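You operate a simulated robot arm through the tools that you are given. There is no shell and no other tool.

You are at the controls of a simulated robot arm. One attempt, no reset.

TASK
Pile some things up. At the end: the grey lug plug from the top of the pipe bench is on the green mat, with the yellow small port cap from there on top of it and the trim weight on top of that; the green bridge stands on top of the yellow air gap gauge; whatever was shut is shut again. Leave all else as you found it, and nothing knocked over. Set down upright: grey lug plug.

The check looks at the end state, three seconds after you hand in, the way a careful person would. Anything else that was tipped, shoved, dropped, spilled or broken makes it a failure. Lids that push on must go on centred and level and be pressed home; caps that screw on are set level and turned clockwise until they are tight.

THE ROBOT
A 6-joint arm with a two-finger parallel gripper, fixed in place. Base frame: the origin is on the floor under the middle of its stand, x ahead of it, y to its left, z up; the work surface is at about z = 0.85. Readings come in m, degrees, newtons and seconds.
With the tool pointing down near the work surface it reaches from about 0.36 to 0.76 m from the base axis. Its first joint turns from -66.0 to 66.0 degrees. Payload 2.45 kg.
The TCP is the grasp point between the finger pads, 0.024 m short of the fingertips. In the tool frame z runs along the fingers and y along their closing line. Largest opening 0.068 m; finger width 0.017, thickness 0.01; the body of the gripper, 0.04 by 0.07 m, starts 0.041 m behind the TCP.
Orientation is that of the tool frame in the base frame, as a unit quaternion [w, x, y, z]. With the fingers straight down and closing along the base's y, the tool's x points along the base's -x, its y along +y and its z along -z.

THE INTERFACE
- The arm moves only by the tool send_rows. Its argument "deltas" is a list that holds one entry, the list of rows, each a list of 7 numbers: the shift along the tool's x, y, z in units of 50 mm (1.0 is 50 mm), then the turn, a rotation vector about the tool's x, y, z in units of 5 degrees (1.0 is 5 degrees), then the opening, from 0 (shut) to 1 (fully open). In form: [[[x, y, z, rx, ry, rz, gripper], ...]]. A call has 1 to 20 rows; each row shifts and turns the commanded pose from where the row before left it, along the tool's axes as they then stand. A call with a number of a shift or a turn outside -1 to 1 is refused whole. Each row takes 0.2 s and may step no farther than 0.05 m and 8.6 degrees from the row before; otherwise, or with a gripper value out of range, the whole call is refused. A pose out of reach is approached as far as the arm can. The call stops where the force on the tool passes 40 N (or 10 N more than at its start, if that is more) or the arm is blocked; 0.2 s more then pass. The fingers move at their own pace (about 0.108 m/s each) and stop on an object; they squeeze with about 42 N. The grip force told is the motor's: it shows also when the fingers shut on nothing. Time passes only in rows, and 0.2 s behind the last, so rows that do not move let the fingers close. It gives the time, the measured TCP pose, the force on the tool (base axes), the opening and the grip force at its end, in the units of the frame above (readings bear some noise), with the torque about the TCP (base axes, N m) and any sound that the robot's microphone picked up.
- Cameras (640 x 400 px; columns grow to the right, rows downward): "scene" is fixed at [0.1766, 0.4339, 1.4543]; the picture's right is [-0.43, -0.90, 0.00], its down [-0.67, 0.32, -0.67] and it looks along [0.61, -0.29, -0.74] (base axes); focal length 240 px, centre (320, 200). "wrist" rides on the gripper at [0.084, 0.011, -0.075] in the tool frame; the picture's right is [-0.13, 0.99, 0.00], its down [-0.60, -0.08, -0.79] and it looks along [-0.79, -0.10, 0.61] (tool axes); focal length 251 px, centre (320, 200). There is no depth. A picture from a camera that has moved, and an enlarged one, comes with that camera's place and axes in the base frame and with its lens. The place of the scene camera against the robot may be out by one fixed shift of up to 0.018 m in any direction.
- grab_frame(camera): a new picture of that camera. No time passes.
- inspect(camera, box): a new picture of the part [left, top, right, bottom] of that camera's present view, enlarged. No time passes.
- job_done(): hands the job in; it is judged then, once.

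Nothing tells you positions but the pictures and the camera data. Unless the task says otherwise, let go and move clear before handing in.

The tools are called as name(argument=value, ...) on one line, values as JSON. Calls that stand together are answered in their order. send_rows: Moves the arm, as the interface text tells. Its arguments: {"type":"object","properties":{"deltas":{"type":"array"}},"required":["deltas"]} The other tools are called the same way: grab_frame (camera) takes a picture; inspect (camera, box) takes an enlarged picture of a part of a camera's view; job_done () hands the job in.

At the start:

```text
time_s: 0.0
ee_pos: [0.5029, 0.0293, 1.2079]
orientation: [0.001, -0.001, 1.0, 0.0]
force: [1.1, -0.3, -0.1]
torque: [-0.05, -0.03, 0.01]
finger_gap: 0.068
grasp_force: 0.0
```

scene: 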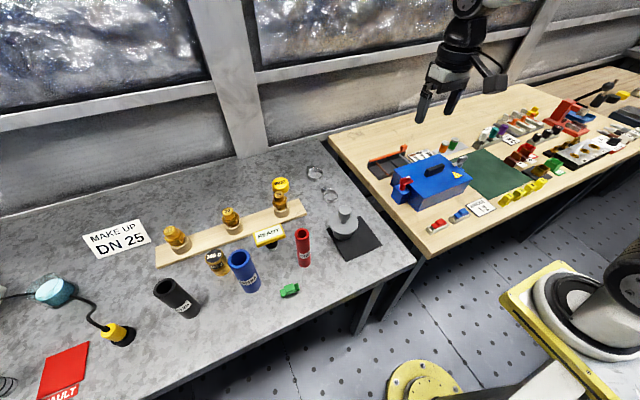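
wrist: 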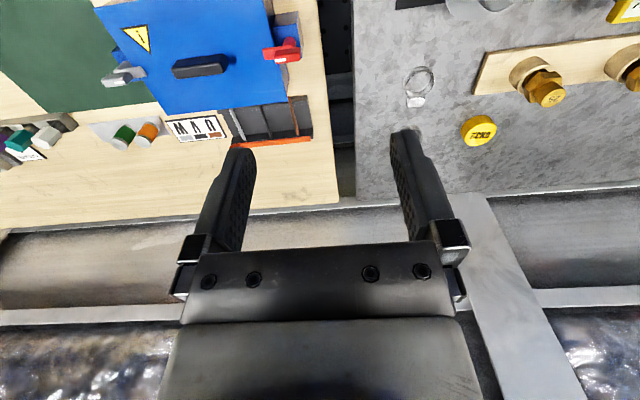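

I see two benches: a grey one on the left (pipe bench) with caps and sleeves, and a wooden one on the right with a green mat and a blue box. I'll look closer at the parts of the scene before moving.

inspect(camera="scene", box=[360, 80, 560, 240])

inspect(camera="scene", box=[140, 150, 400, 320])

inspect(camera="scene", box=[480, 70, 640, 200])

inspect(camera="scene", box=[0, 200, 200, 400])

inspect(camera="wrist", box=[0, 0, 340, 220])

inspect(camera="wrist", box=[350, 0, 640, 200])

```text
2.50 times, centred on (460, 160) of scene
camera zoom: at [0.1766, 0.4339, 1.4543], right [-0.43, -0.9, 0.0], down [-0.67, 0.32, -0.67], along [0.61, -0.29, -0.74], focal length 599 px, centre (-30, 300)
```

zoom: 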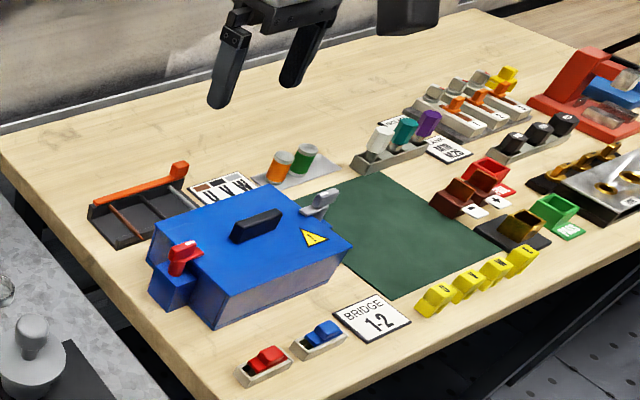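

```text
2.35 times, centred on (270, 235) of scene
camera zoom: at [0.1766, 0.4339, 1.4543], right [-0.43, -0.9, 0.0], down [-0.67, 0.32, -0.67], along [0.61, -0.29, -0.74], focal length 564 px, centre (438, 118)
```

zoom: 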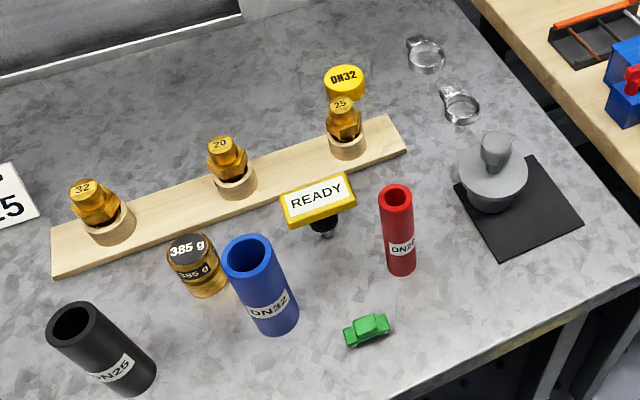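

```text
3.08 times, centred on (560, 135) of scene
camera zoom: at [0.1766, 0.4339, 1.4543], right [-0.43, -0.9, 0.0], down [-0.67, 0.32, -0.67], along [0.61, -0.29, -0.74], focal length 738 px, centre (-418, 400)
```

zoom: 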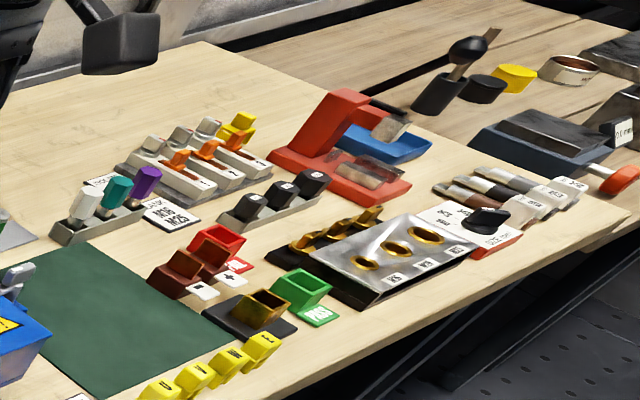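

```text
2.00 times, centred on (100, 300) of scene
camera zoom: at [0.1766, 0.4339, 1.4543], right [-0.43, -0.9, 0.0], down [-0.67, 0.32, -0.67], along [0.61, -0.29, -0.74], focal length 479 px, centre (760, 0)
```

zoom: 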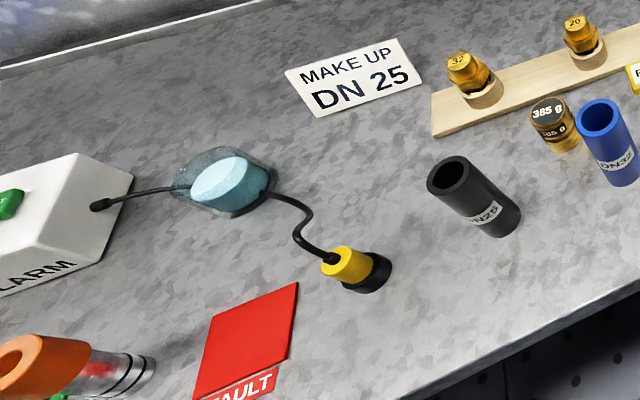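

```text
1.82 times, centred on (170, 110) of wrist
camera zoom: at [0.417, 0.0382, 1.282], right [0.13, 0.99, 0.0], down [0.6, -0.08, 0.79], along [0.79, -0.1, -0.61], focal length 457 px, centre (593, 364)
```

zoom: 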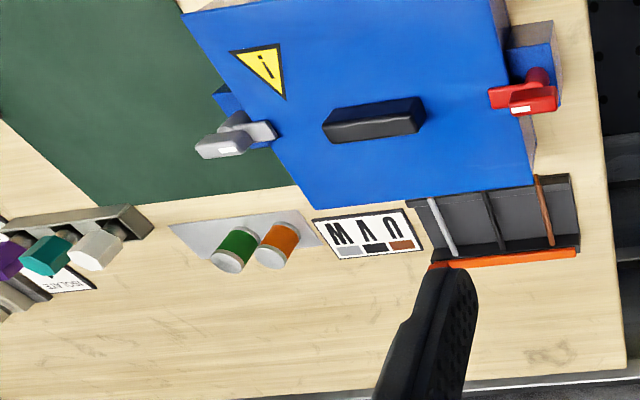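

```text
2.00 times, centred on (495, 100) of wrist
camera zoom: at [0.417, 0.0382, 1.282], right [0.13, 0.99, 0.0], down [0.6, -0.08, 0.79], along [0.79, -0.1, -0.61], focal length 503 px, centre (-30, 400)
```

zoom: 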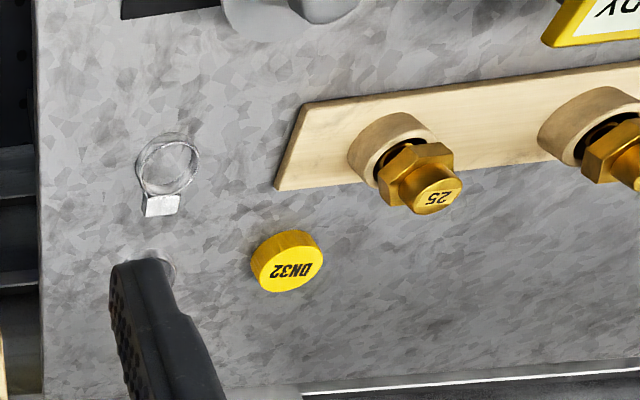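

The scene shows a grey plug with a lug on a black pad, a yellow DN32 cap, a brass 385 g weight and a green bridge-like piece on the grey bench. I'll move the arm high over the grey bench for a closer look with the wrist camera.

send_rows(deltas=[[[0.443, 0.767, 0.193, 0, 0, 0, 1], [0.443, 0.767, 0.193, 0, 0, 0, 1], [0.443, 0.767, 0.193, 0, 0, 0, 1], [0.443, 0.767, 0.193, 0, 0, 0, 1], [0.443, 0.767, 0.193, 0, 0, 0, 1], [0.443, 0.767, 0.193, 0, 0, 0, 1], [0, 0, 0, 0, 0, -1, 1], [0, 0, 0, 0, 0, -1, 1], [0, 0, 0, 0, 0, -1, 1], [0, 0, 0, 0, 0, -1, 1], [0, 0, 0, 0, 0, -1, 1], [0, 0, 0, 0, 0, -1, 1], [0, 0, 0, 0, 0, -1, 1]]])

```text
time_s: 2.8
ee_pos: [0.3696, 0.2586, 1.1481]
orientation: [0.001, -0.303, 0.953, 0.0]
force: [0.6, -0.1, -0.3]
torque: [0.02, 0.0, -0.01]
finger_gap: 0.0679
grasp_force: 0.1
```

The arm is now over the near side of the pipe bench looking outward. I'll take pictures from both cameras.

grab_frame(camera="wrist")

grab_frame(camera="scene")

inspect(camera="wrist", box=[160, 0, 480, 200])

inspect(camera="wrist", box=[0, 0, 320, 200])

```text
taken
camera wrist: at [0.2939, 0.2185, 1.2235], right [-0.47, 0.89, 0.0], down [0.54, 0.28, 0.79], along [0.7, 0.37, -0.61], focal length 251 px, centre (320, 200)
```

wrist: 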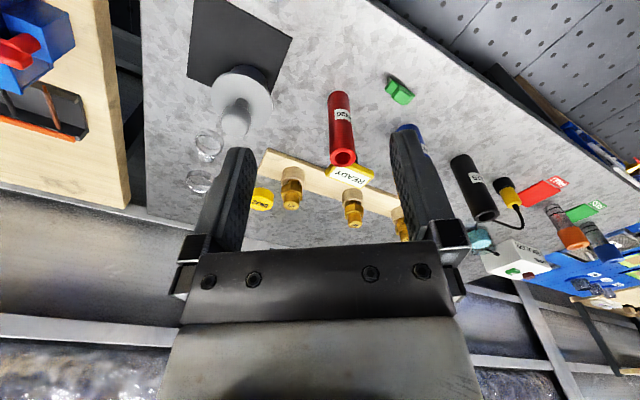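

```text
taken
```

scene: 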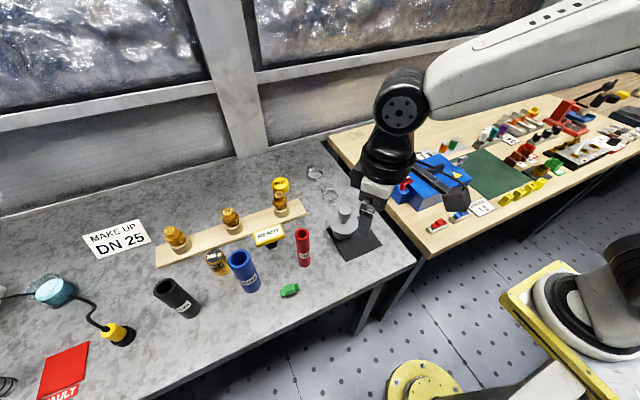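

```text
2.00 times, centred on (320, 100) of wrist
camera zoom: at [0.2939, 0.2185, 1.2235], right [-0.47, 0.89, 0.0], down [0.54, 0.28, 0.79], along [0.7, 0.37, -0.61], focal length 503 px, centre (320, 400)
```

zoom: 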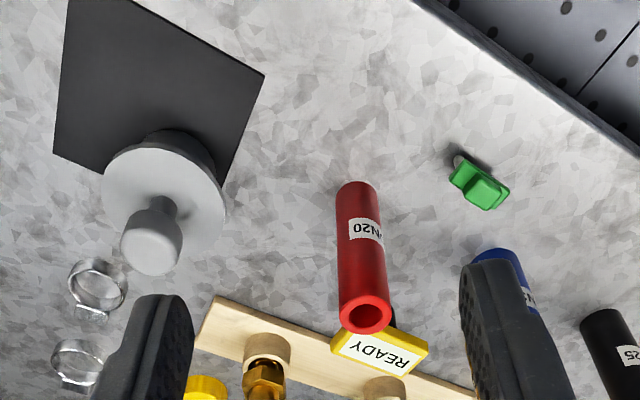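

```text
2.00 times, centred on (160, 100) of wrist
camera zoom: at [0.2939, 0.2185, 1.2235], right [-0.47, 0.89, 0.0], down [0.54, 0.28, 0.79], along [0.7, 0.37, -0.61], focal length 503 px, centre (640, 400)
```

zoom: 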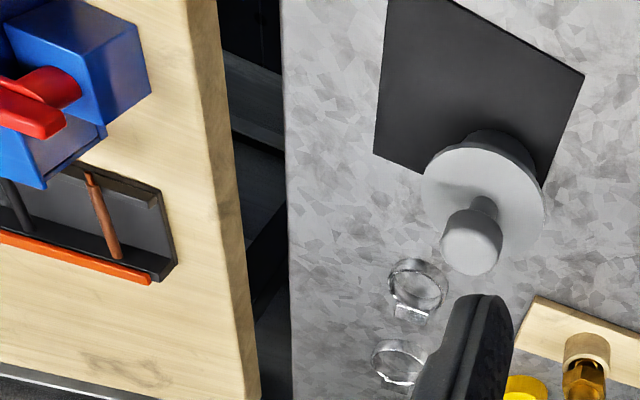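

The grey bench continues to the left with an alarm box, red and green pads and a blue tray. I'll zoom in on that part and turn the arm further that way.

inspect(camera="wrist", box=[440, 120, 640, 320])

send_rows(deltas=[[[0, 1, 0, 0, 0, -1, 1], [0, 1, 0, 0, 0, -1, 1], [0, 1, 0, 0, 0, -1, 1], [0, 0, 0, 0, 0, -1, 1], [0, 0, 0, 0, 0, -1, 1], [0, 0, 0, 0, 0, -1, 1]]])

grab_frame(camera="wrist")

```text
2.00 times, centred on (540, 220) of wrist
camera zoom: at [0.2939, 0.2185, 1.2235], right [-0.47, 0.89, 0.0], down [0.54, 0.28, 0.79], along [0.7, 0.37, -0.61], focal length 503 px, centre (-120, 160)
```

zoom: 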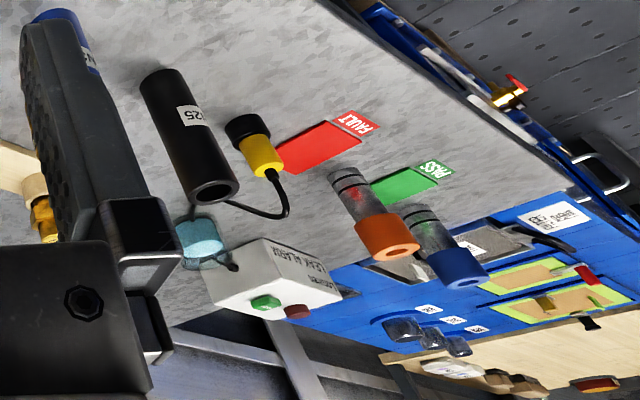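

```text
time_s: 4.2
ee_pos: [0.2903, 0.3648, 1.1482]
orientation: [0.0, -0.538, 0.843, 0.0]
force: [-0.2, 0.2, 0.0]
torque: [0.0, 0.01, 0.01]
finger_gap: 0.068
grasp_force: 0.1
out of reach, approached as far as the arm can: row 3
```

```text
taken
camera wrist: at [0.2443, 0.2907, 1.2224], right [-0.85, 0.53, 0.0], down [0.32, 0.51, 0.79], along [0.42, 0.67, -0.61], focal length 251 px, centre (320, 200)
```

wrist: 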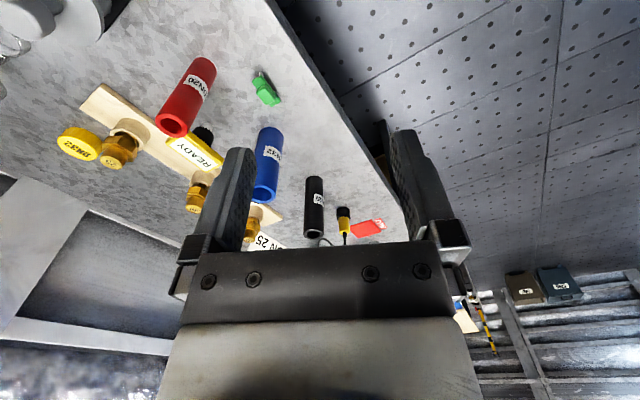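

Joint 1's limit is near here, so the far-left part of the bench is out of reach. Next I'll look at the grey plug from closer up.

send_rows(deltas=[[[0.426, -0.609, 0.286, 0, 0, 0, 1], [0.426, -0.609, 0.286, 0, 0, 0, 1], [0.426, -0.609, 0.286, 0, 0, 0, 1], [0.426, -0.609, 0.286, 0, 0, 0, 1], [0.426, -0.609, 0.286, 0, 0, 0, 1], [0.426, -0.609, 0.286, 0, 0, 0, 1], [0.426, -0.609, 0.286, 0, 0, 0, 1], [0, 0, 0, 0, 0, 1, 1], [0, 0, 0, 0, 0, 1, 1], [0, 0, 0, 0, 0, 1, 1], [0, 0, 0, 0, 0, 1, 1], [0, 0, 0, 0, 0, 1, 1], [0, 0, 0, 0, 0, 1, 1], [0, 0, 0, 0, 0, 1, 1], [0, 0, 0, 0, 0, 1, 1], [0, 0, 0, 0, 0, 1, 1]]])

grab_frame(camera="wrist")

inspect(camera="wrist", box=[160, 0, 480, 200])

```text
time_s: 7.6
ee_pos: [0.4175, 0.1406, 1.0497]
orientation: [0.001, -0.173, 0.985, 0.0]
force: [-0.5, -0.3, 0.4]
torque: [-0.02, 0.02, 0.03]
finger_gap: 0.0682
grasp_force: 0.1
```

```text
taken
camera wrist: at [0.3341, 0.1223, 1.124], right [-0.22, 0.98, 0.0], down [0.59, 0.13, 0.79], along [0.78, 0.17, -0.61], focal length 251 px, centre (320, 200)
```

wrist: 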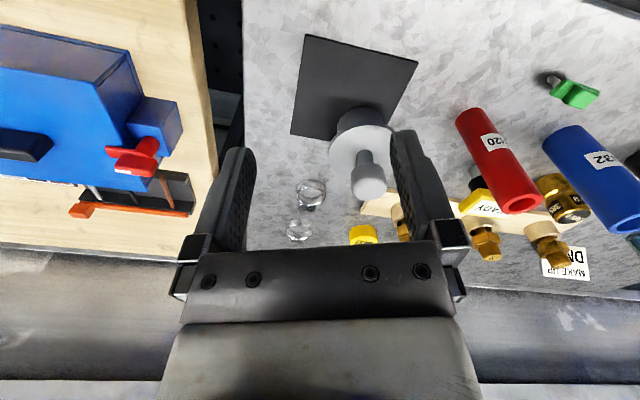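

```text
2.00 times, centred on (320, 100) of wrist
camera zoom: at [0.3341, 0.1223, 1.124], right [-0.22, 0.98, 0.0], down [0.59, 0.13, 0.79], along [0.78, 0.17, -0.61], focal length 503 px, centre (320, 400)
```

zoom: 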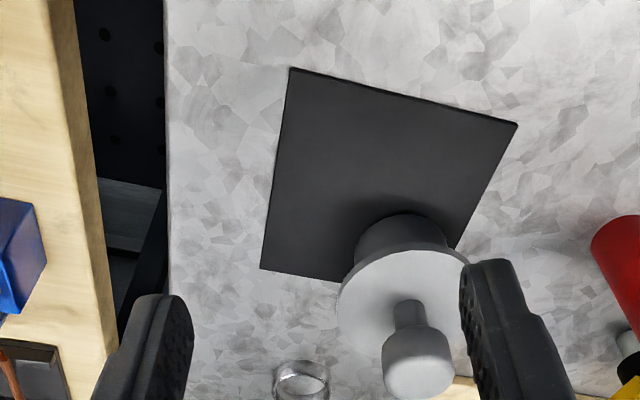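

The grey piece is a round plug with a flange, stem and knob, standing on a black pad. Now I'll survey the wooden bench for the gauge, the trim weight and the shut box.

send_rows(deltas=[[[0.337, -0.729, -0.333, 0, 0, 0, 1], [0.337, -0.729, -0.333, 0, 0, 0, 1], [0.337, -0.729, -0.333, 0, 0, 0, 1], [0.337, -0.729, -0.333, 0, 0, 0, 1], [0.337, -0.729, -0.333, 0, 0, 0, 1], [0.337, -0.729, -0.333, 0, 0, 0, 1], [0, 0, 0, 0, 0, 1, 1], [0, 0, 0, 0, 0, 1, 1], [0, 0, 0, 0, 0, 1, 1], [0, 0, 0, 0, 0, 1, 1], [0, 0, 0, 0, 0, 1, 1], [0, 0, 0, 0, 0, 1, 1], [0, 0, 0, 0, 0, 1, 1]]])

grab_frame(camera="wrist")

inspect(camera="wrist", box=[0, 0, 320, 200])

inspect(camera="wrist", box=[240, 0, 560, 200])

```text
time_s: 10.4
ee_pos: [0.396, -0.0994, 1.1492]
orientation: [0.001, 0.131, 0.991, 0.0]
force: [0.6, -0.8, -0.1]
torque: [0.0, 0.01, -0.02]
finger_gap: 0.068
grasp_force: 0.1
```

```text
taken
camera wrist: at [0.3175, -0.0683, 1.2235], right [0.38, 0.92, 0.0], down [0.56, -0.23, 0.79], along [0.73, -0.3, -0.61], focal length 251 px, centre (320, 200)
```

wrist: 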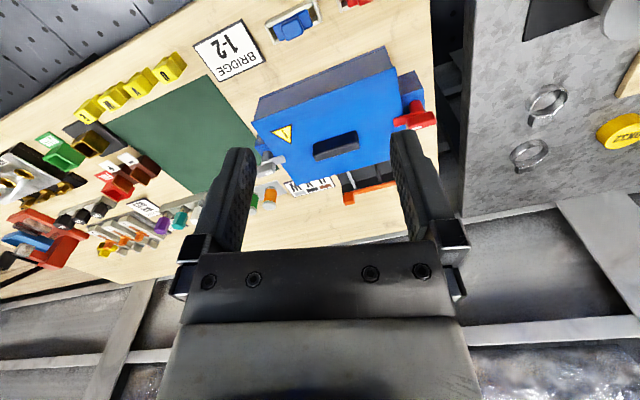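

```text
2.00 times, centred on (160, 100) of wrist
camera zoom: at [0.3175, -0.0683, 1.2235], right [0.38, 0.92, 0.0], down [0.56, -0.23, 0.79], along [0.73, -0.3, -0.61], focal length 503 px, centre (640, 400)
```

zoom: 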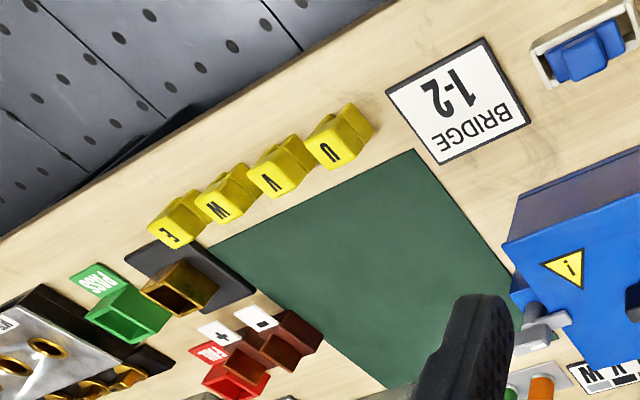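

```text
2.00 times, centred on (400, 100) of wrist
camera zoom: at [0.3175, -0.0683, 1.2235], right [0.38, 0.92, 0.0], down [0.56, -0.23, 0.79], along [0.73, -0.3, -0.61], focal length 503 px, centre (160, 400)
```

zoom: 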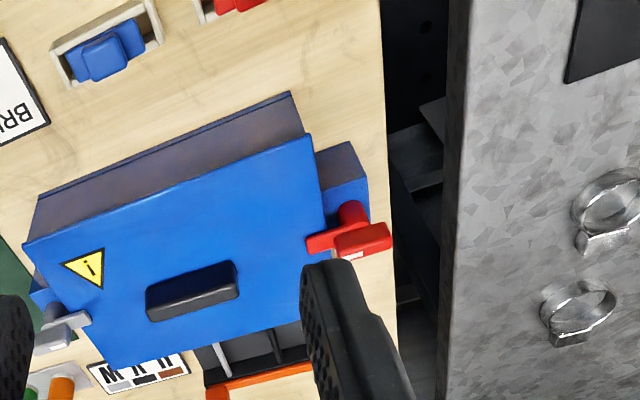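

The blue box has a lid with a handle and two turn latches (red and grey). The yellow lettered blocks U/V/W/E are markers, so I'll look further right for the air gap gauge.

send_rows(deltas=[[[0, -1, 0, 0, 0, 1, 1], [0, -1, 0, 0, 0, 1, 1], [0, -1, 0, 0, 0, 1, 1], [0, -1, 0, 0, 0, 1, 1], [0, 0, 0, 0, 0, 1, 1], [0, 0, 0, 0, 0, 1, 1]]])

grab_frame(camera="wrist")

inspect(camera="wrist", box=[0, 0, 320, 200])

inspect(camera="wrist", box=[240, 40, 400, 240])

inspect(camera="wrist", box=[0, 60, 200, 300])

```text
time_s: 11.8
ee_pos: [0.3232, -0.2822, 1.1489]
orientation: [0.0, 0.383, 0.924, 0.001]
force: [0.0, -0.8, 0.5]
torque: [0.0, -0.01, 0.01]
finger_gap: 0.0679
grasp_force: 0.0
```

```text
taken
camera wrist: at [0.2703, -0.2169, 1.2241], right [0.79, 0.61, 0.0], down [0.37, -0.48, 0.79], along [0.48, -0.63, -0.61], focal length 251 px, centre (320, 200)
```

wrist: 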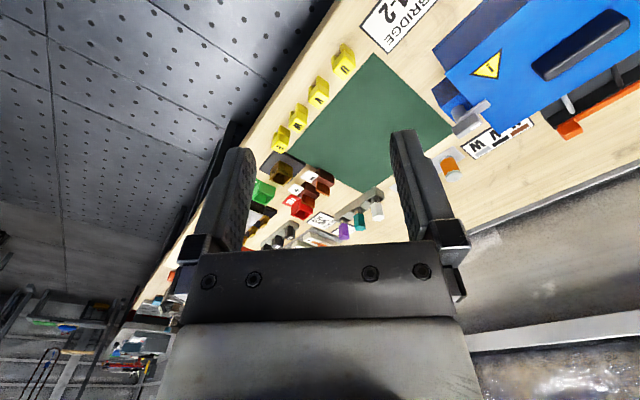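

```text
2.00 times, centred on (160, 100) of wrist
camera zoom: at [0.2703, -0.2169, 1.2241], right [0.79, 0.61, 0.0], down [0.37, -0.48, 0.79], along [0.48, -0.63, -0.61], focal length 503 px, centre (640, 400)
```

zoom: 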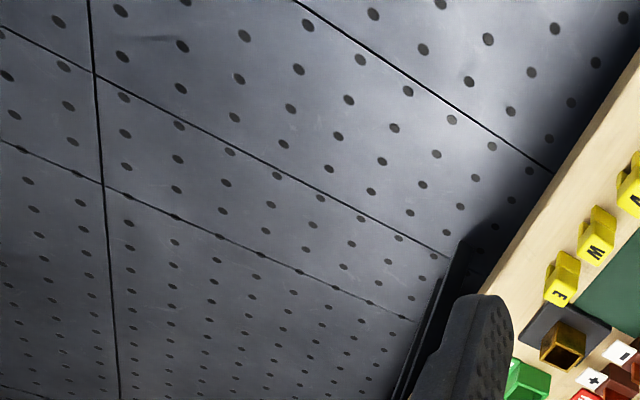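

```text
2.00 times, centred on (320, 140) of wrist
camera zoom: at [0.2703, -0.2169, 1.2241], right [0.79, 0.61, 0.0], down [0.37, -0.48, 0.79], along [0.48, -0.63, -0.61], focal length 503 px, centre (320, 320)
```

zoom: 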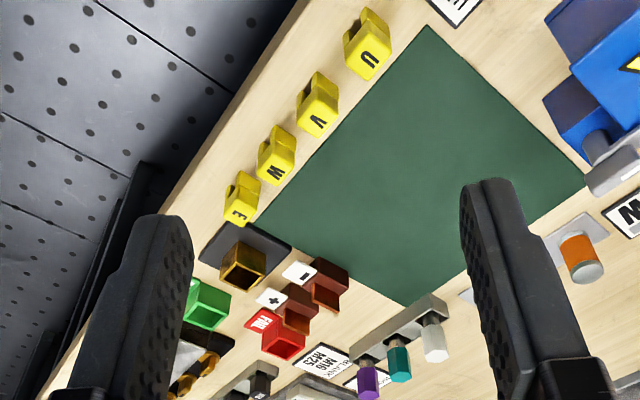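

```text
1.67 times, centred on (100, 180) of wrist
camera zoom: at [0.2703, -0.2169, 1.2241], right [0.79, 0.61, 0.0], down [0.37, -0.48, 0.79], along [0.48, -0.63, -0.61], focal length 419 px, centre (687, 233)
```

zoom: 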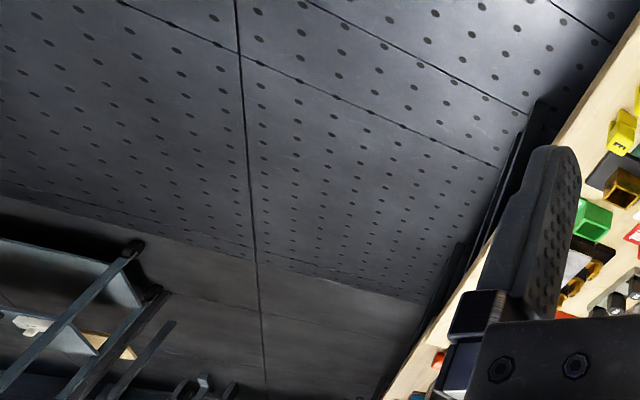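

The right end of the wooden bench is beyond reach, so the gauge could be inside the blue box or among the yellow items on the pipe bench. I'll go back over the pipe bench to see the READY piece, DN32 cap, weight and green piece up close.

send_rows(deltas=[[[0.448, 0.801, 0, 0, 0, 0, 1], [0.448, 0.801, 0, 0, 0, 0, 1], [0.448, 0.801, 0, 0, 0, 0, 1], [0.448, 0.801, 0, 0, 0, 0, 1], [0.448, 0.801, 0, 0, 0, 0, 1], [0.448, 0.801, 0, 0, 0, 0, 1], [0.448, 0.801, 0, 0, 0, 0, 1], [0.448, 0.801, 0, 0, 0, 0, 1], [0.448, 0.801, 0, 0, 0, 0, 1], [0.448, 0.801, 0, 0, 0, 0, 1], [0.448, 0.801, 0, 0, 0, 0, 1], [0.448, 0.801, 0, 0, 0, 0, 1]]])

send_rows(deltas=[[[0, 0, 0, 0, 0, -1, 1], [0, 0, 0, 0, 0, -1, 1], [0, 0, 0, 0, 0, -1, 1], [0, 0, 0, 0, 0, -1, 1], [0, 0, 0, 0, 0, -1, 1], [0, 0, 0, 0, 0, -1, 1], [0, 0, 0, 0, 0, -1, 1], [0, 0, 0, 0, 0, -1, 1], [0, 0, 0, 0, 0, -1, 1], [0, 0, 0, 0, 0, -1, 1], [0, 0, 0, 0, 0, -1, 1], [0, 0, 0, 0, 0, -1, 1], [0, 0, 0, 0, 0, -1, 1], [0, 0, 0, 0, 0, -1, 1], [0, 0, 0, 0, 0, -1, 1]]])

grab_frame(camera="wrist")

inspect(camera="wrist", box=[240, 40, 400, 240])

inspect(camera="wrist", box=[400, 0, 640, 200])

```text
time_s: 14.4
ee_pos: [0.4671, 0.2514, 1.1494]
orientation: [0.001, 0.382, 0.924, 0.001]
force: [0.0, 1.4, 0.4]
torque: [-0.02, 0.01, 0.01]
finger_gap: 0.0678
grasp_force: 0.1
```

```text
time_s: 17.6
ee_pos: [0.4712, 0.2468, 1.1489]
orientation: [0.001, -0.26, 0.966, 0.001]
force: [-0.4, -0.3, 0.1]
torque: [0.04, 0.0, -0.02]
finger_gap: 0.0681
grasp_force: 0.0
```

```text
taken
camera wrist: at [0.3913, 0.2133, 1.2237], right [-0.39, 0.92, 0.0], down [0.56, 0.23, 0.79], along [0.73, 0.31, -0.61], focal length 251 px, centre (320, 200)
```

wrist: 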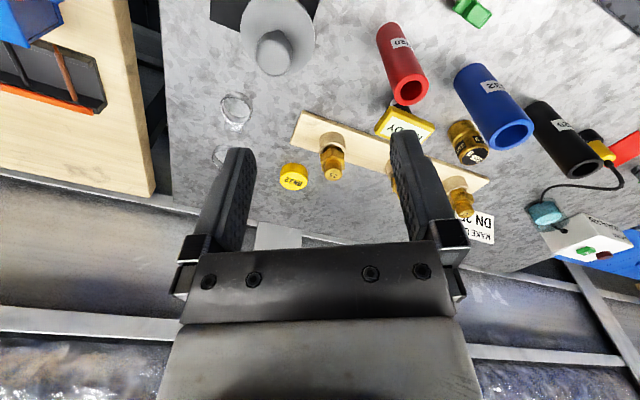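

```text
2.00 times, centred on (320, 140) of wrist
camera zoom: at [0.3913, 0.2133, 1.2237], right [-0.39, 0.92, 0.0], down [0.56, 0.23, 0.79], along [0.73, 0.31, -0.61], focal length 503 px, centre (320, 320)
```

zoom: 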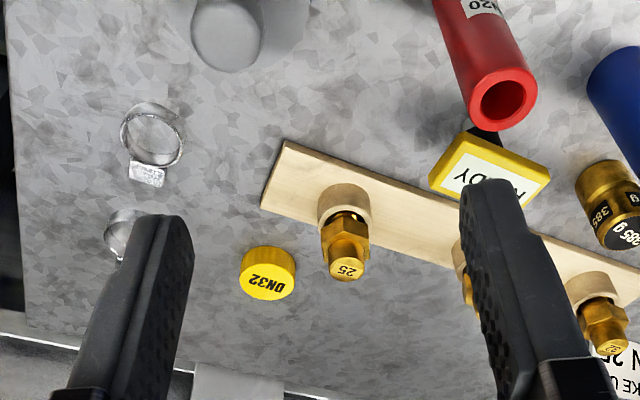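

```text
2.00 times, centred on (520, 100) of wrist
camera zoom: at [0.3913, 0.2133, 1.2237], right [-0.39, 0.92, 0.0], down [0.56, 0.23, 0.79], along [0.73, 0.31, -0.61], focal length 503 px, centre (-80, 400)
```

zoom: 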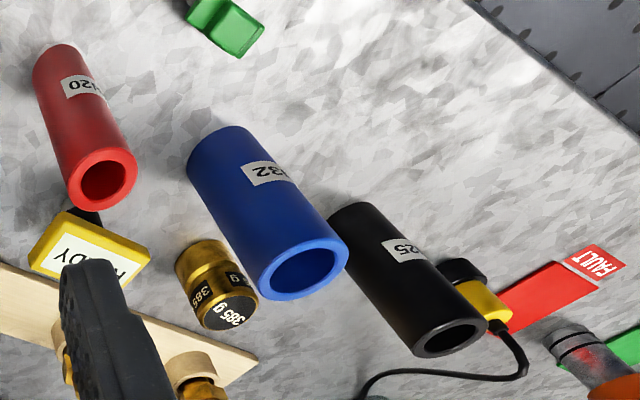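

The pipe bench holds the yellow DN32 cap, brass 385 g weight, READY tag, sleeves and the green piece. I'll zoom the scene camera onto the grey plug, READY tag and the wooden bench's boxes for details.

inspect(camera="scene", box=[310, 180, 400, 270])

inspect(camera="scene", box=[200, 220, 320, 310])

inspect(camera="scene", box=[260, 160, 350, 220])

inspect(camera="scene", box=[360, 130, 500, 240])

inspect(camera="scene", box=[470, 80, 600, 180])

inspect(camera="scene", box=[560, 50, 640, 140])

```text
4.44 times, centred on (355, 225) of scene
camera zoom: at [0.1766, 0.4339, 1.4543], right [-0.43, -0.9, 0.0], down [-0.67, 0.32, -0.67], along [0.61, -0.29, -0.74], focal length 1065 px, centre (164, 89)
```

zoom: 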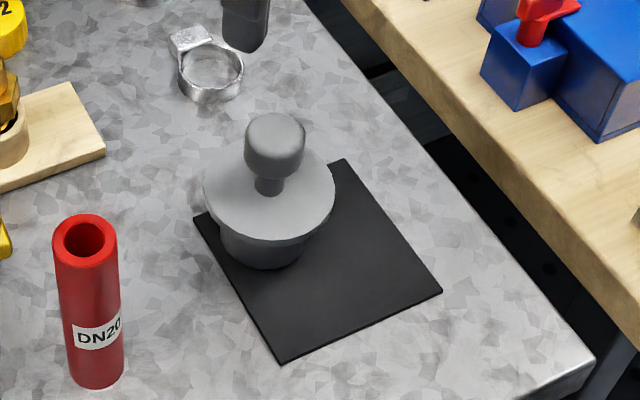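

```text
4.44 times, centred on (260, 265) of scene
camera zoom: at [0.1766, 0.4339, 1.4543], right [-0.43, -0.9, 0.0], down [-0.67, 0.32, -0.67], along [0.61, -0.29, -0.74], focal length 1065 px, centre (587, -89)
```

zoom: 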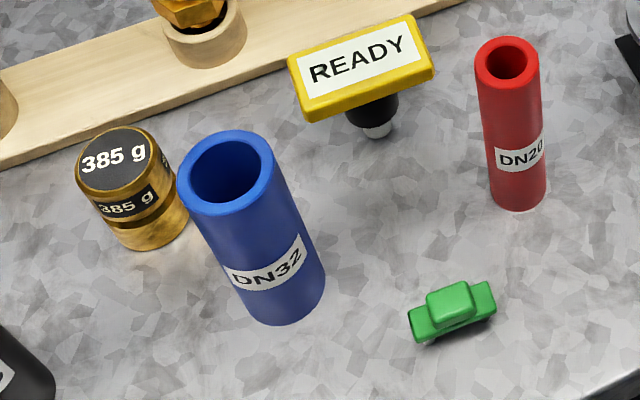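

```text
6.67 times, centred on (305, 190) of scene
camera zoom: at [0.1766, 0.4339, 1.4543], right [-0.43, -0.9, 0.0], down [-0.67, 0.32, -0.67], along [0.61, -0.29, -0.74], focal length 1598 px, centre (420, 267)
```

zoom: 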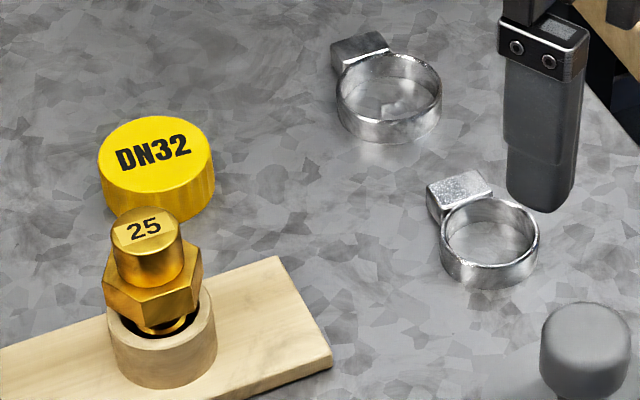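

```text
3.64 times, centred on (430, 185) of scene
camera zoom: at [0.1766, 0.4339, 1.4543], right [-0.43, -0.9, 0.0], down [-0.67, 0.32, -0.67], along [0.61, -0.29, -0.74], focal length 872 px, centre (-80, 254)
```

zoom: 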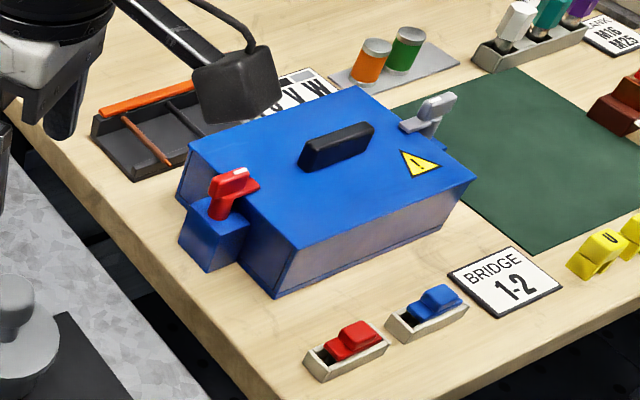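

```text
4.00 times, centred on (535, 130) of scene
camera zoom: at [0.1766, 0.4339, 1.4543], right [-0.43, -0.9, 0.0], down [-0.67, 0.32, -0.67], along [0.61, -0.29, -0.74], focal length 959 px, centre (-540, 480)
```

zoom: 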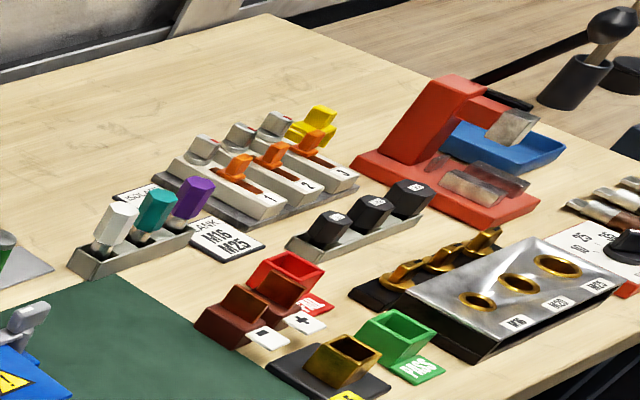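

```text
4.44 times, centred on (600, 95) of scene
camera zoom: at [0.1766, 0.4339, 1.4543], right [-0.43, -0.9, 0.0], down [-0.67, 0.32, -0.67], along [0.61, -0.29, -0.74], focal length 1065 px, centre (-924, 667)
```

zoom: 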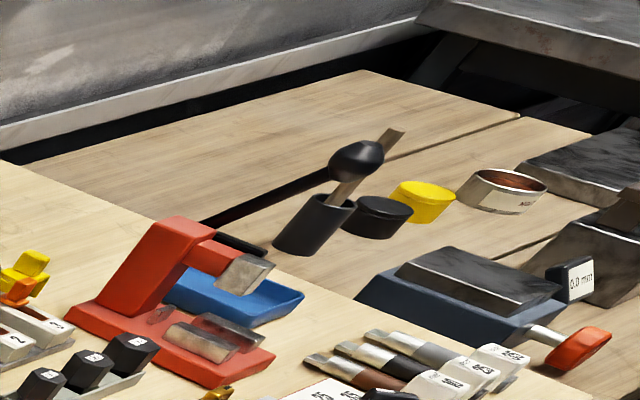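

The grey plug has a 36 mm knob, about 12 cm tall; the yellow cap is about 59 mm across; the gauge isn't visible in reach, so it's probably inside the blue box. I'll go look closely at the box and its latches.

send_rows(deltas=[[[0.519, -0.644, 0.125, 0, 0, 0, 1], [0.519, -0.644, 0.125, 0, 0, 0, 1], [0.519, -0.644, 0.125, 0, 0, 0, 1], [0.519, -0.644, 0.125, 0, 0, 0, 1], [0.519, -0.644, 0.125, 0, 0, 0, 1], [0.519, -0.644, 0.125, 0, 0, 0, 1], [0.519, -0.644, 0.125, 0, 0, 0, 1], [0.519, -0.644, 0.125, 0, 0, 0, 1], [0, 0, 0, 0, 0, 1, 1], [0, 0, 0, 0, 0, 1, 1], [0, 0, 0, 0, 0, 1, 1], [0, 0, 0, 0, 0, 1, 1], [0, 0, 0, 0, 0, 1, 1], [0, 0, 0, 0, 0, 1, 1]]])

grab_frame(camera="wrist")

inspect(camera="wrist", box=[160, 0, 480, 200])

```text
time_s: 20.6
ee_pos: [0.4196, -0.0803, 1.1003]
orientation: [0.001, 0.001, 1.0, 0.0]
force: [-0.8, -0.9, -1.4]
torque: [0.03, 0.03, 0.01]
finger_gap: 0.0677
grasp_force: 0.0
```

```text
taken
camera wrist: at [0.3355, -0.0699, 1.1737], right [0.13, 0.99, 0.0], down [0.6, -0.08, 0.79], along [0.79, -0.1, -0.61], focal length 251 px, centre (320, 200)
```

wrist: 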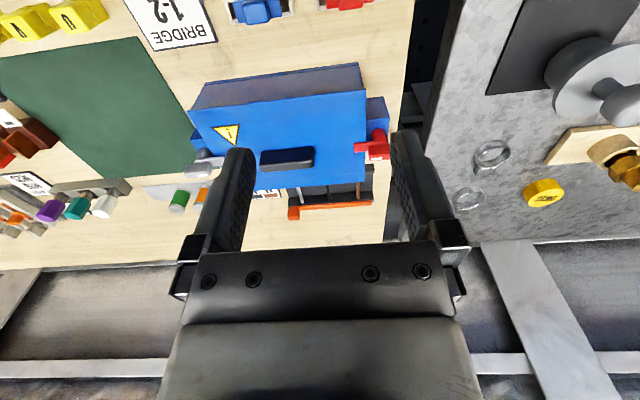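

```text
2.00 times, centred on (320, 100) of wrist
camera zoom: at [0.3355, -0.0699, 1.1737], right [0.13, 0.99, 0.0], down [0.6, -0.08, 0.79], along [0.79, -0.1, -0.61], focal length 503 px, centre (320, 400)
```

zoom: 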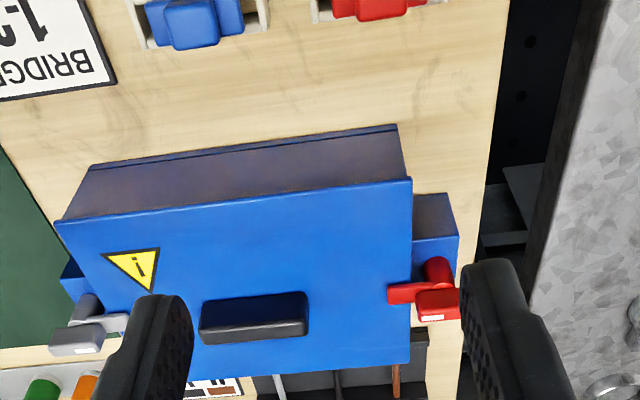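

The box top, red lever (about [0.545, -0.027, 0.945]) and the handle are visible, but the fingers hide the latches. I'll move closer to see how the red latch works.

send_rows(deltas=[[[-0.633, 0.333, 0.4, 0, 0, 0, 1], [-0.633, 0.333, 0.4, 0, 0, 0, 1], [-0.633, 0.333, 0.4, 0, 0, 0, 1]]])

grab_frame(camera="wrist")

inspect(camera="wrist", box=[220, 20, 420, 180])

inspect(camera="wrist", box=[0, 20, 220, 200])

```text
time_s: 21.4
ee_pos: [0.5152, -0.0279, 1.0389]
orientation: [0.001, 0.0, 1.0, -0.001]
force: [0.0, 0.1, 0.2]
torque: [0.02, 0.02, 0.0]
finger_gap: 0.068
grasp_force: 0.1
```

```text
taken
camera wrist: at [0.4304, -0.0179, 1.1135], right [0.13, 0.99, 0.0], down [0.6, -0.08, 0.79], along [0.79, -0.1, -0.61], focal length 251 px, centre (320, 200)
```

wrist: 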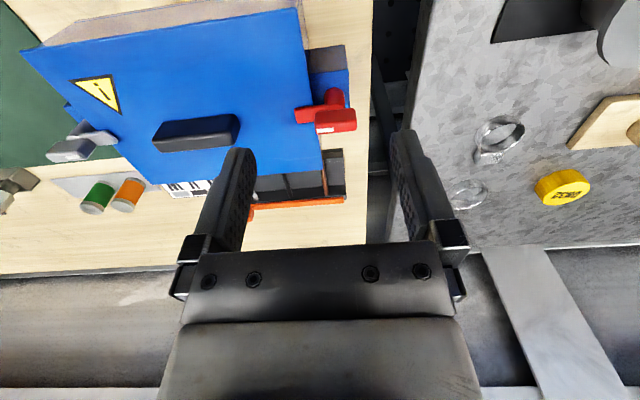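

```text
2.50 times, centred on (320, 100) of wrist
camera zoom: at [0.4304, -0.0179, 1.1135], right [0.13, 0.99, 0.0], down [0.6, -0.08, 0.79], along [0.79, -0.1, -0.61], focal length 629 px, centre (320, 450)
```

zoom: 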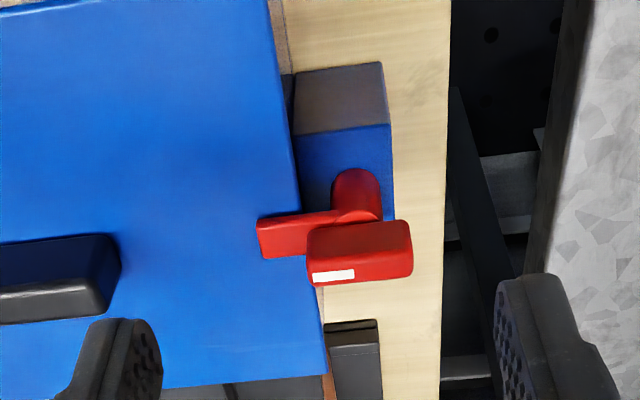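

```text
2.22 times, centred on (110, 110) of wrist
camera zoom: at [0.4304, -0.0179, 1.1135], right [0.13, 0.99, 0.0], down [0.6, -0.08, 0.79], along [0.79, -0.1, -0.61], focal length 559 px, centre (787, 400)
```

zoom: 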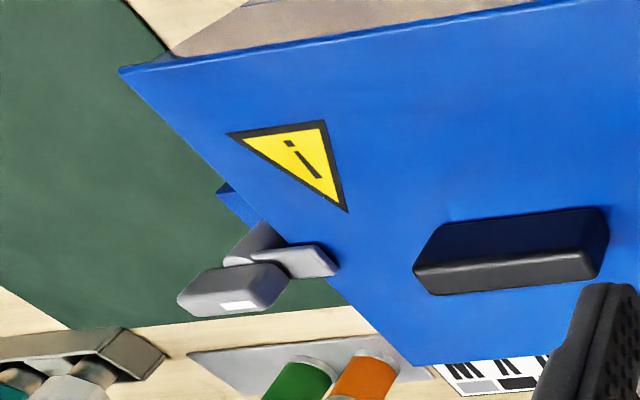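

Each latch is a turn-button: a post with a tongue over the lid edge and a raised bar handle with a white mark. I'll zoom in more on the red one, from the wrist and the scene.

inspect(camera="wrist", box=[285, 70, 365, 150])

inspect(camera="wrist", box=[30, 90, 130, 180])

inspect(camera="scene", box=[385, 140, 485, 220])

```text
5.00 times, centred on (325, 110) of wrist
camera zoom: at [0.4304, -0.0179, 1.1135], right [0.13, 0.99, 0.0], down [0.6, -0.08, 0.79], along [0.79, -0.1, -0.61], focal length 1257 px, centre (295, 650)
```

zoom: 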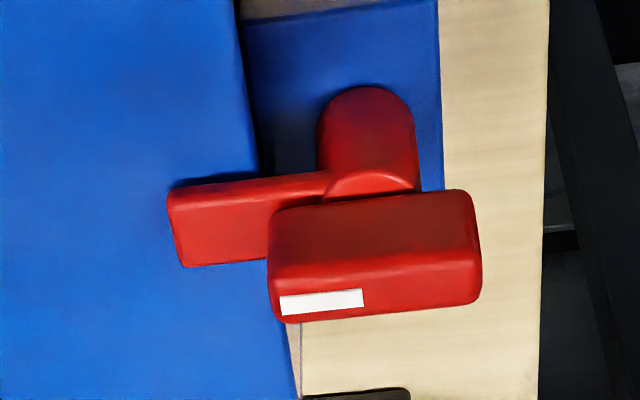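

```text
4.44 times, centred on (80, 135) of wrist
camera zoom: at [0.4304, -0.0179, 1.1135], right [0.13, 0.99, 0.0], down [0.6, -0.08, 0.79], along [0.79, -0.1, -0.61], focal length 1118 px, centre (1387, 489)
```

zoom: 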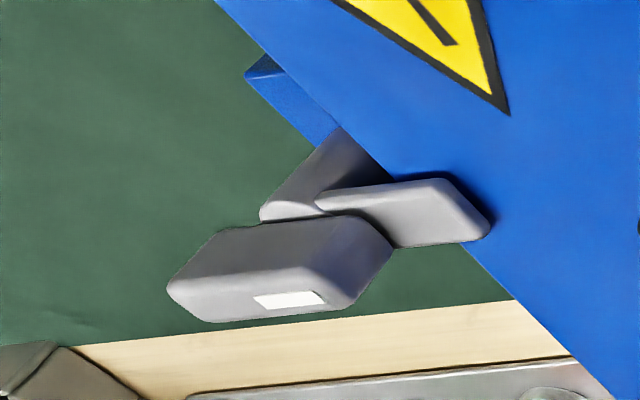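

```text
5.00 times, centred on (435, 180) of scene
camera zoom: at [0.1766, 0.4339, 1.4543], right [-0.43, -0.9, 0.0], down [-0.67, 0.32, -0.67], along [0.61, -0.29, -0.74], focal length 1198 px, centre (-255, 300)
```

zoom: 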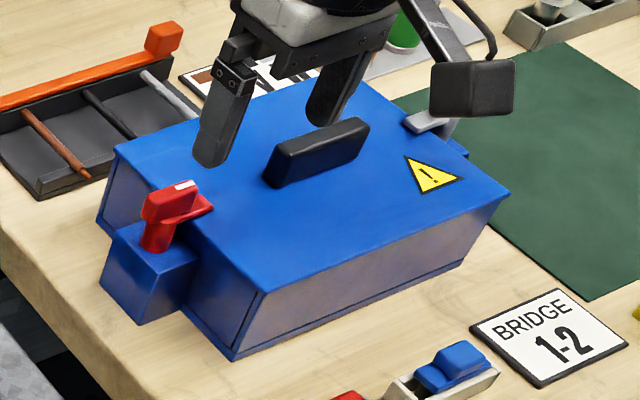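

The lid top is at about z 0.92 (x 0.48–0.62, y −0.24 to −0.04) with a black handle at about [0.556, −0.138]; the red latch bar is at about [0.556, −0.022, 0.944], lying along y. I'll turn the gripper 90° above the red bar so the fingers straddle it.

send_rows(deltas=[[[-0.41, 0.05, 0, 0, 0, 0, 1], [-0.41, 0.05, 0, 0, 0, 0, 1], [0, 0, 0, 0, 0, 1, 1], [0, 0, 0, 0, 0, 1, 1], [0, 0, 0, 0, 0, 1, 1], [0, 0, 0, 0, 0, 1, 1], [0, 0, 0, 0, 0, 1, 1], [0, 0, 0, 0, 0, 1, 1], [0, 0, 0, 0, 0, 1, 1], [0, 0, 0, 0, 0, 1, 1], [0, 0, 0, 0, 0, 1, 1], [0, 0, 0, 0, 0, 1, 1], [0, 0, 0, 0, 0, 1, 1], [0, 0, 0, 0, 0, 1, 1], [0, 0, 0, 0, 0, 1, 1], [0, 0, 0, 0, 0, 1, 1], [0, 0, 0, 0, 0, 1, 1], [0, 0, 0, 0, 0, 1, 1], [0, 0, 0, 0, 0, 1, 1], [0, 0, 0, 0, 0, 1, 1]]])

grab_frame(camera="wrist")

inspect(camera="wrist", box=[220, 60, 420, 220])

```text
time_s: 25.6
ee_pos: [0.5566, -0.024, 1.0396]
orientation: [0.0, 0.708, 0.706, 0.001]
force: [-0.6, 0.4, 0.0]
torque: [0.0, 0.0, 0.03]
finger_gap: 0.0681
grasp_force: 0.0
```

```text
taken
camera wrist: at [0.5666, 0.0588, 1.1148], right [0.99, -0.13, 0.0], down [-0.08, -0.6, 0.79], along [-0.1, -0.79, -0.61], focal length 251 px, centre (320, 200)
```

wrist: 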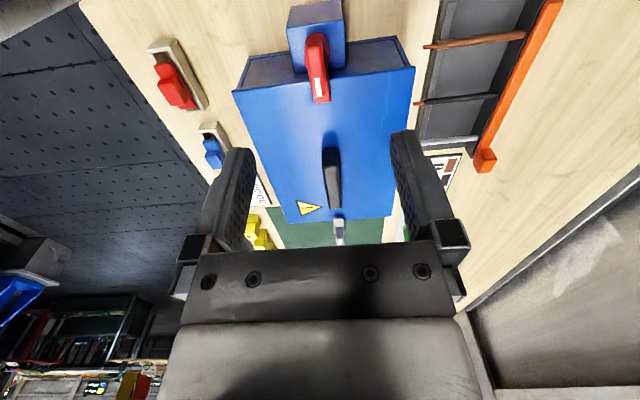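

```text
2.50 times, centred on (320, 140) of wrist
camera zoom: at [0.5666, 0.0588, 1.1148], right [0.99, -0.13, 0.0], down [-0.08, -0.6, 0.79], along [-0.1, -0.79, -0.61], focal length 629 px, centre (320, 350)
```

zoom: 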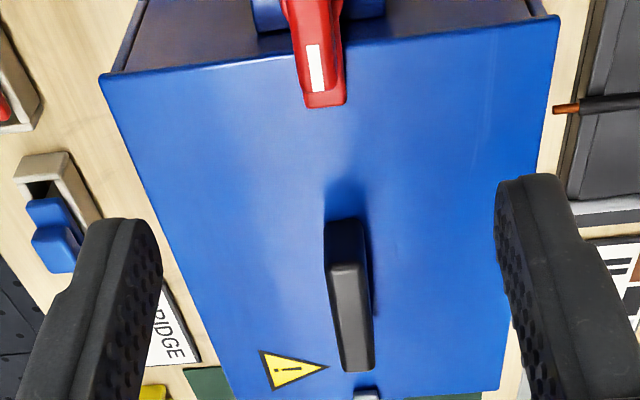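

The view along the box from the left is clear: the red bar lies along y with its tongue over the lid. I'll zoom on the bar for exact alignment.

inspect(camera="wrist", box=[270, 10, 370, 110])

inspect(camera="wrist", box=[290, 130, 380, 250])

```text
4.00 times, centred on (320, 60) of wrist
camera zoom: at [0.5666, 0.0588, 1.1148], right [0.99, -0.13, 0.0], down [-0.08, -0.6, 0.79], along [-0.1, -0.79, -0.61], focal length 1006 px, centre (320, 760)
```

zoom: 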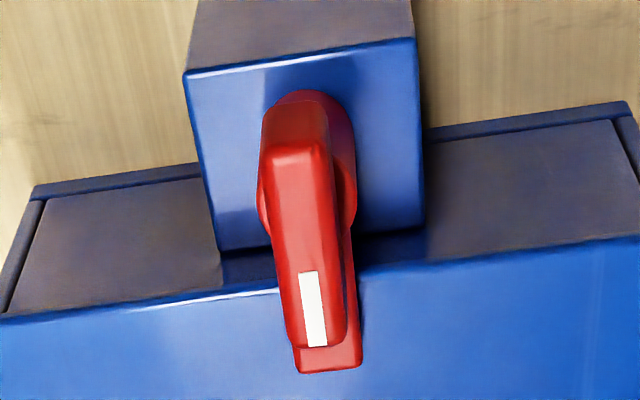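

```text
3.33 times, centred on (335, 190) of wrist
camera zoom: at [0.5666, 0.0588, 1.1148], right [0.99, -0.13, 0.0], down [-0.08, -0.6, 0.79], along [-0.1, -0.79, -0.61], focal length 838 px, centre (270, 233)
```

zoom: 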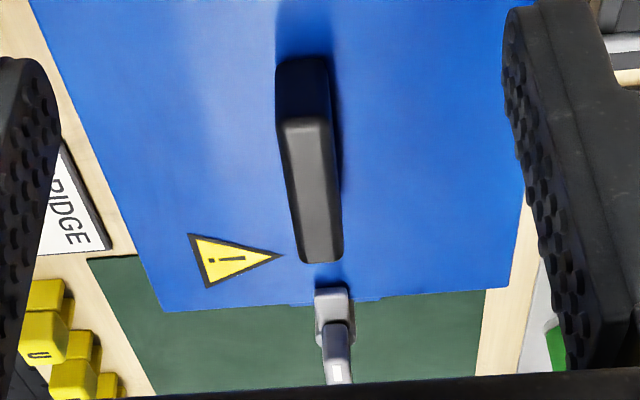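

Bar top centre is at [0.5545, −0.020, 0.950]. I'll lower the fingers around it, keeping the tips above the lid, and close.

send_rows(deltas=[[[0.03, -0.014, 0.6, 0, 0, 0, 1], [0.03, -0.014, 0.6, 0, 0, 0, 1], [0.03, -0.014, 0.57, 0, 0, 0, 1]]])

grab_frame(camera="wrist")

inspect(camera="scene", box=[370, 110, 490, 230])

```text
time_s: 26.4
ee_pos: [0.5557, -0.0186, 0.9522]
orientation: [0.0, 0.707, 0.708, 0.0]
force: [0.0, -0.8, -0.2]
torque: [0.0, 0.0, -0.03]
finger_gap: 0.0677
grasp_force: 0.0
```

```text
taken
camera wrist: at [0.5655, 0.0635, 1.0263], right [0.99, -0.13, 0.0], down [-0.08, -0.6, 0.79], along [-0.1, -0.79, -0.61], focal length 251 px, centre (320, 200)
```

wrist: 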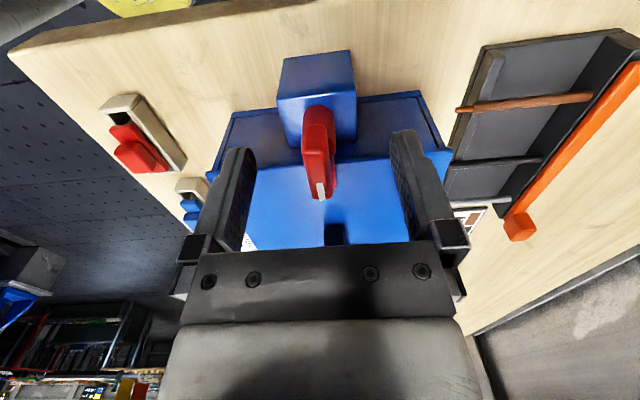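

```text
3.33 times, centred on (430, 170) of scene
camera zoom: at [0.1766, 0.4339, 1.4543], right [-0.43, -0.9, 0.0], down [-0.67, 0.32, -0.67], along [0.61, -0.29, -0.74], focal length 799 px, centre (-47, 300)
```

zoom: 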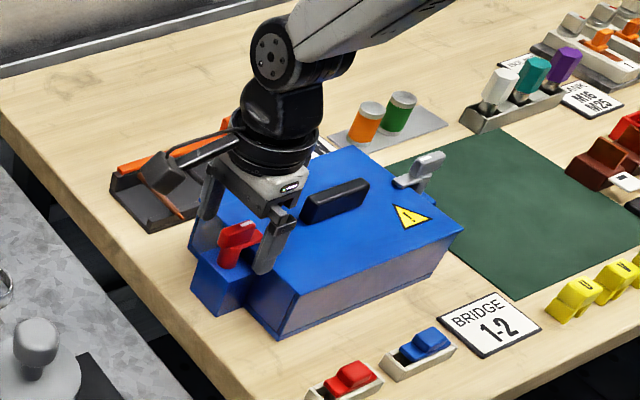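

The fingers straddle the red bar at the right height. I'll close on it now.

send_rows(deltas=[[[0, 0, 0.03, 0, 0, 0, 0], [0, 0, 0, 0, 0, 0, 0], [0, 0, 0, 0, 0, 0, 0]]])

grab_frame(camera="wrist")

```text
time_s: 27.2
ee_pos: [0.5549, -0.02, 0.9503]
orientation: [0.001, 0.706, 0.708, 0.0]
force: [-4.0, 0.3, 3.3]
torque: [-0.01, 0.09, -0.01]
finger_gap: 0.0173
grasp_force: 35.9
```

```text
taken
camera wrist: at [0.5649, 0.0635, 1.0253], right [0.99, -0.13, 0.0], down [-0.08, -0.6, 0.79], along [-0.1, -0.79, -0.61], focal length 251 px, centre (320, 200)
```

wrist: 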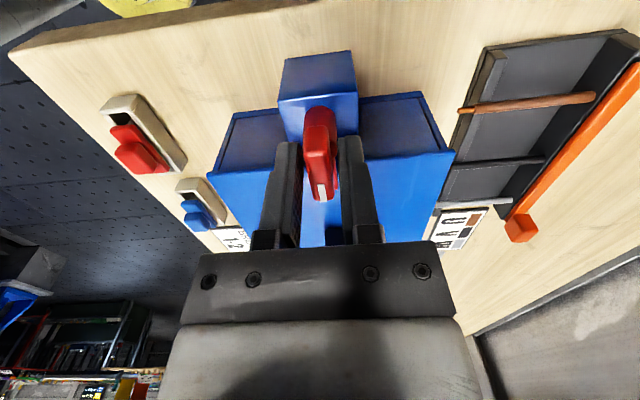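

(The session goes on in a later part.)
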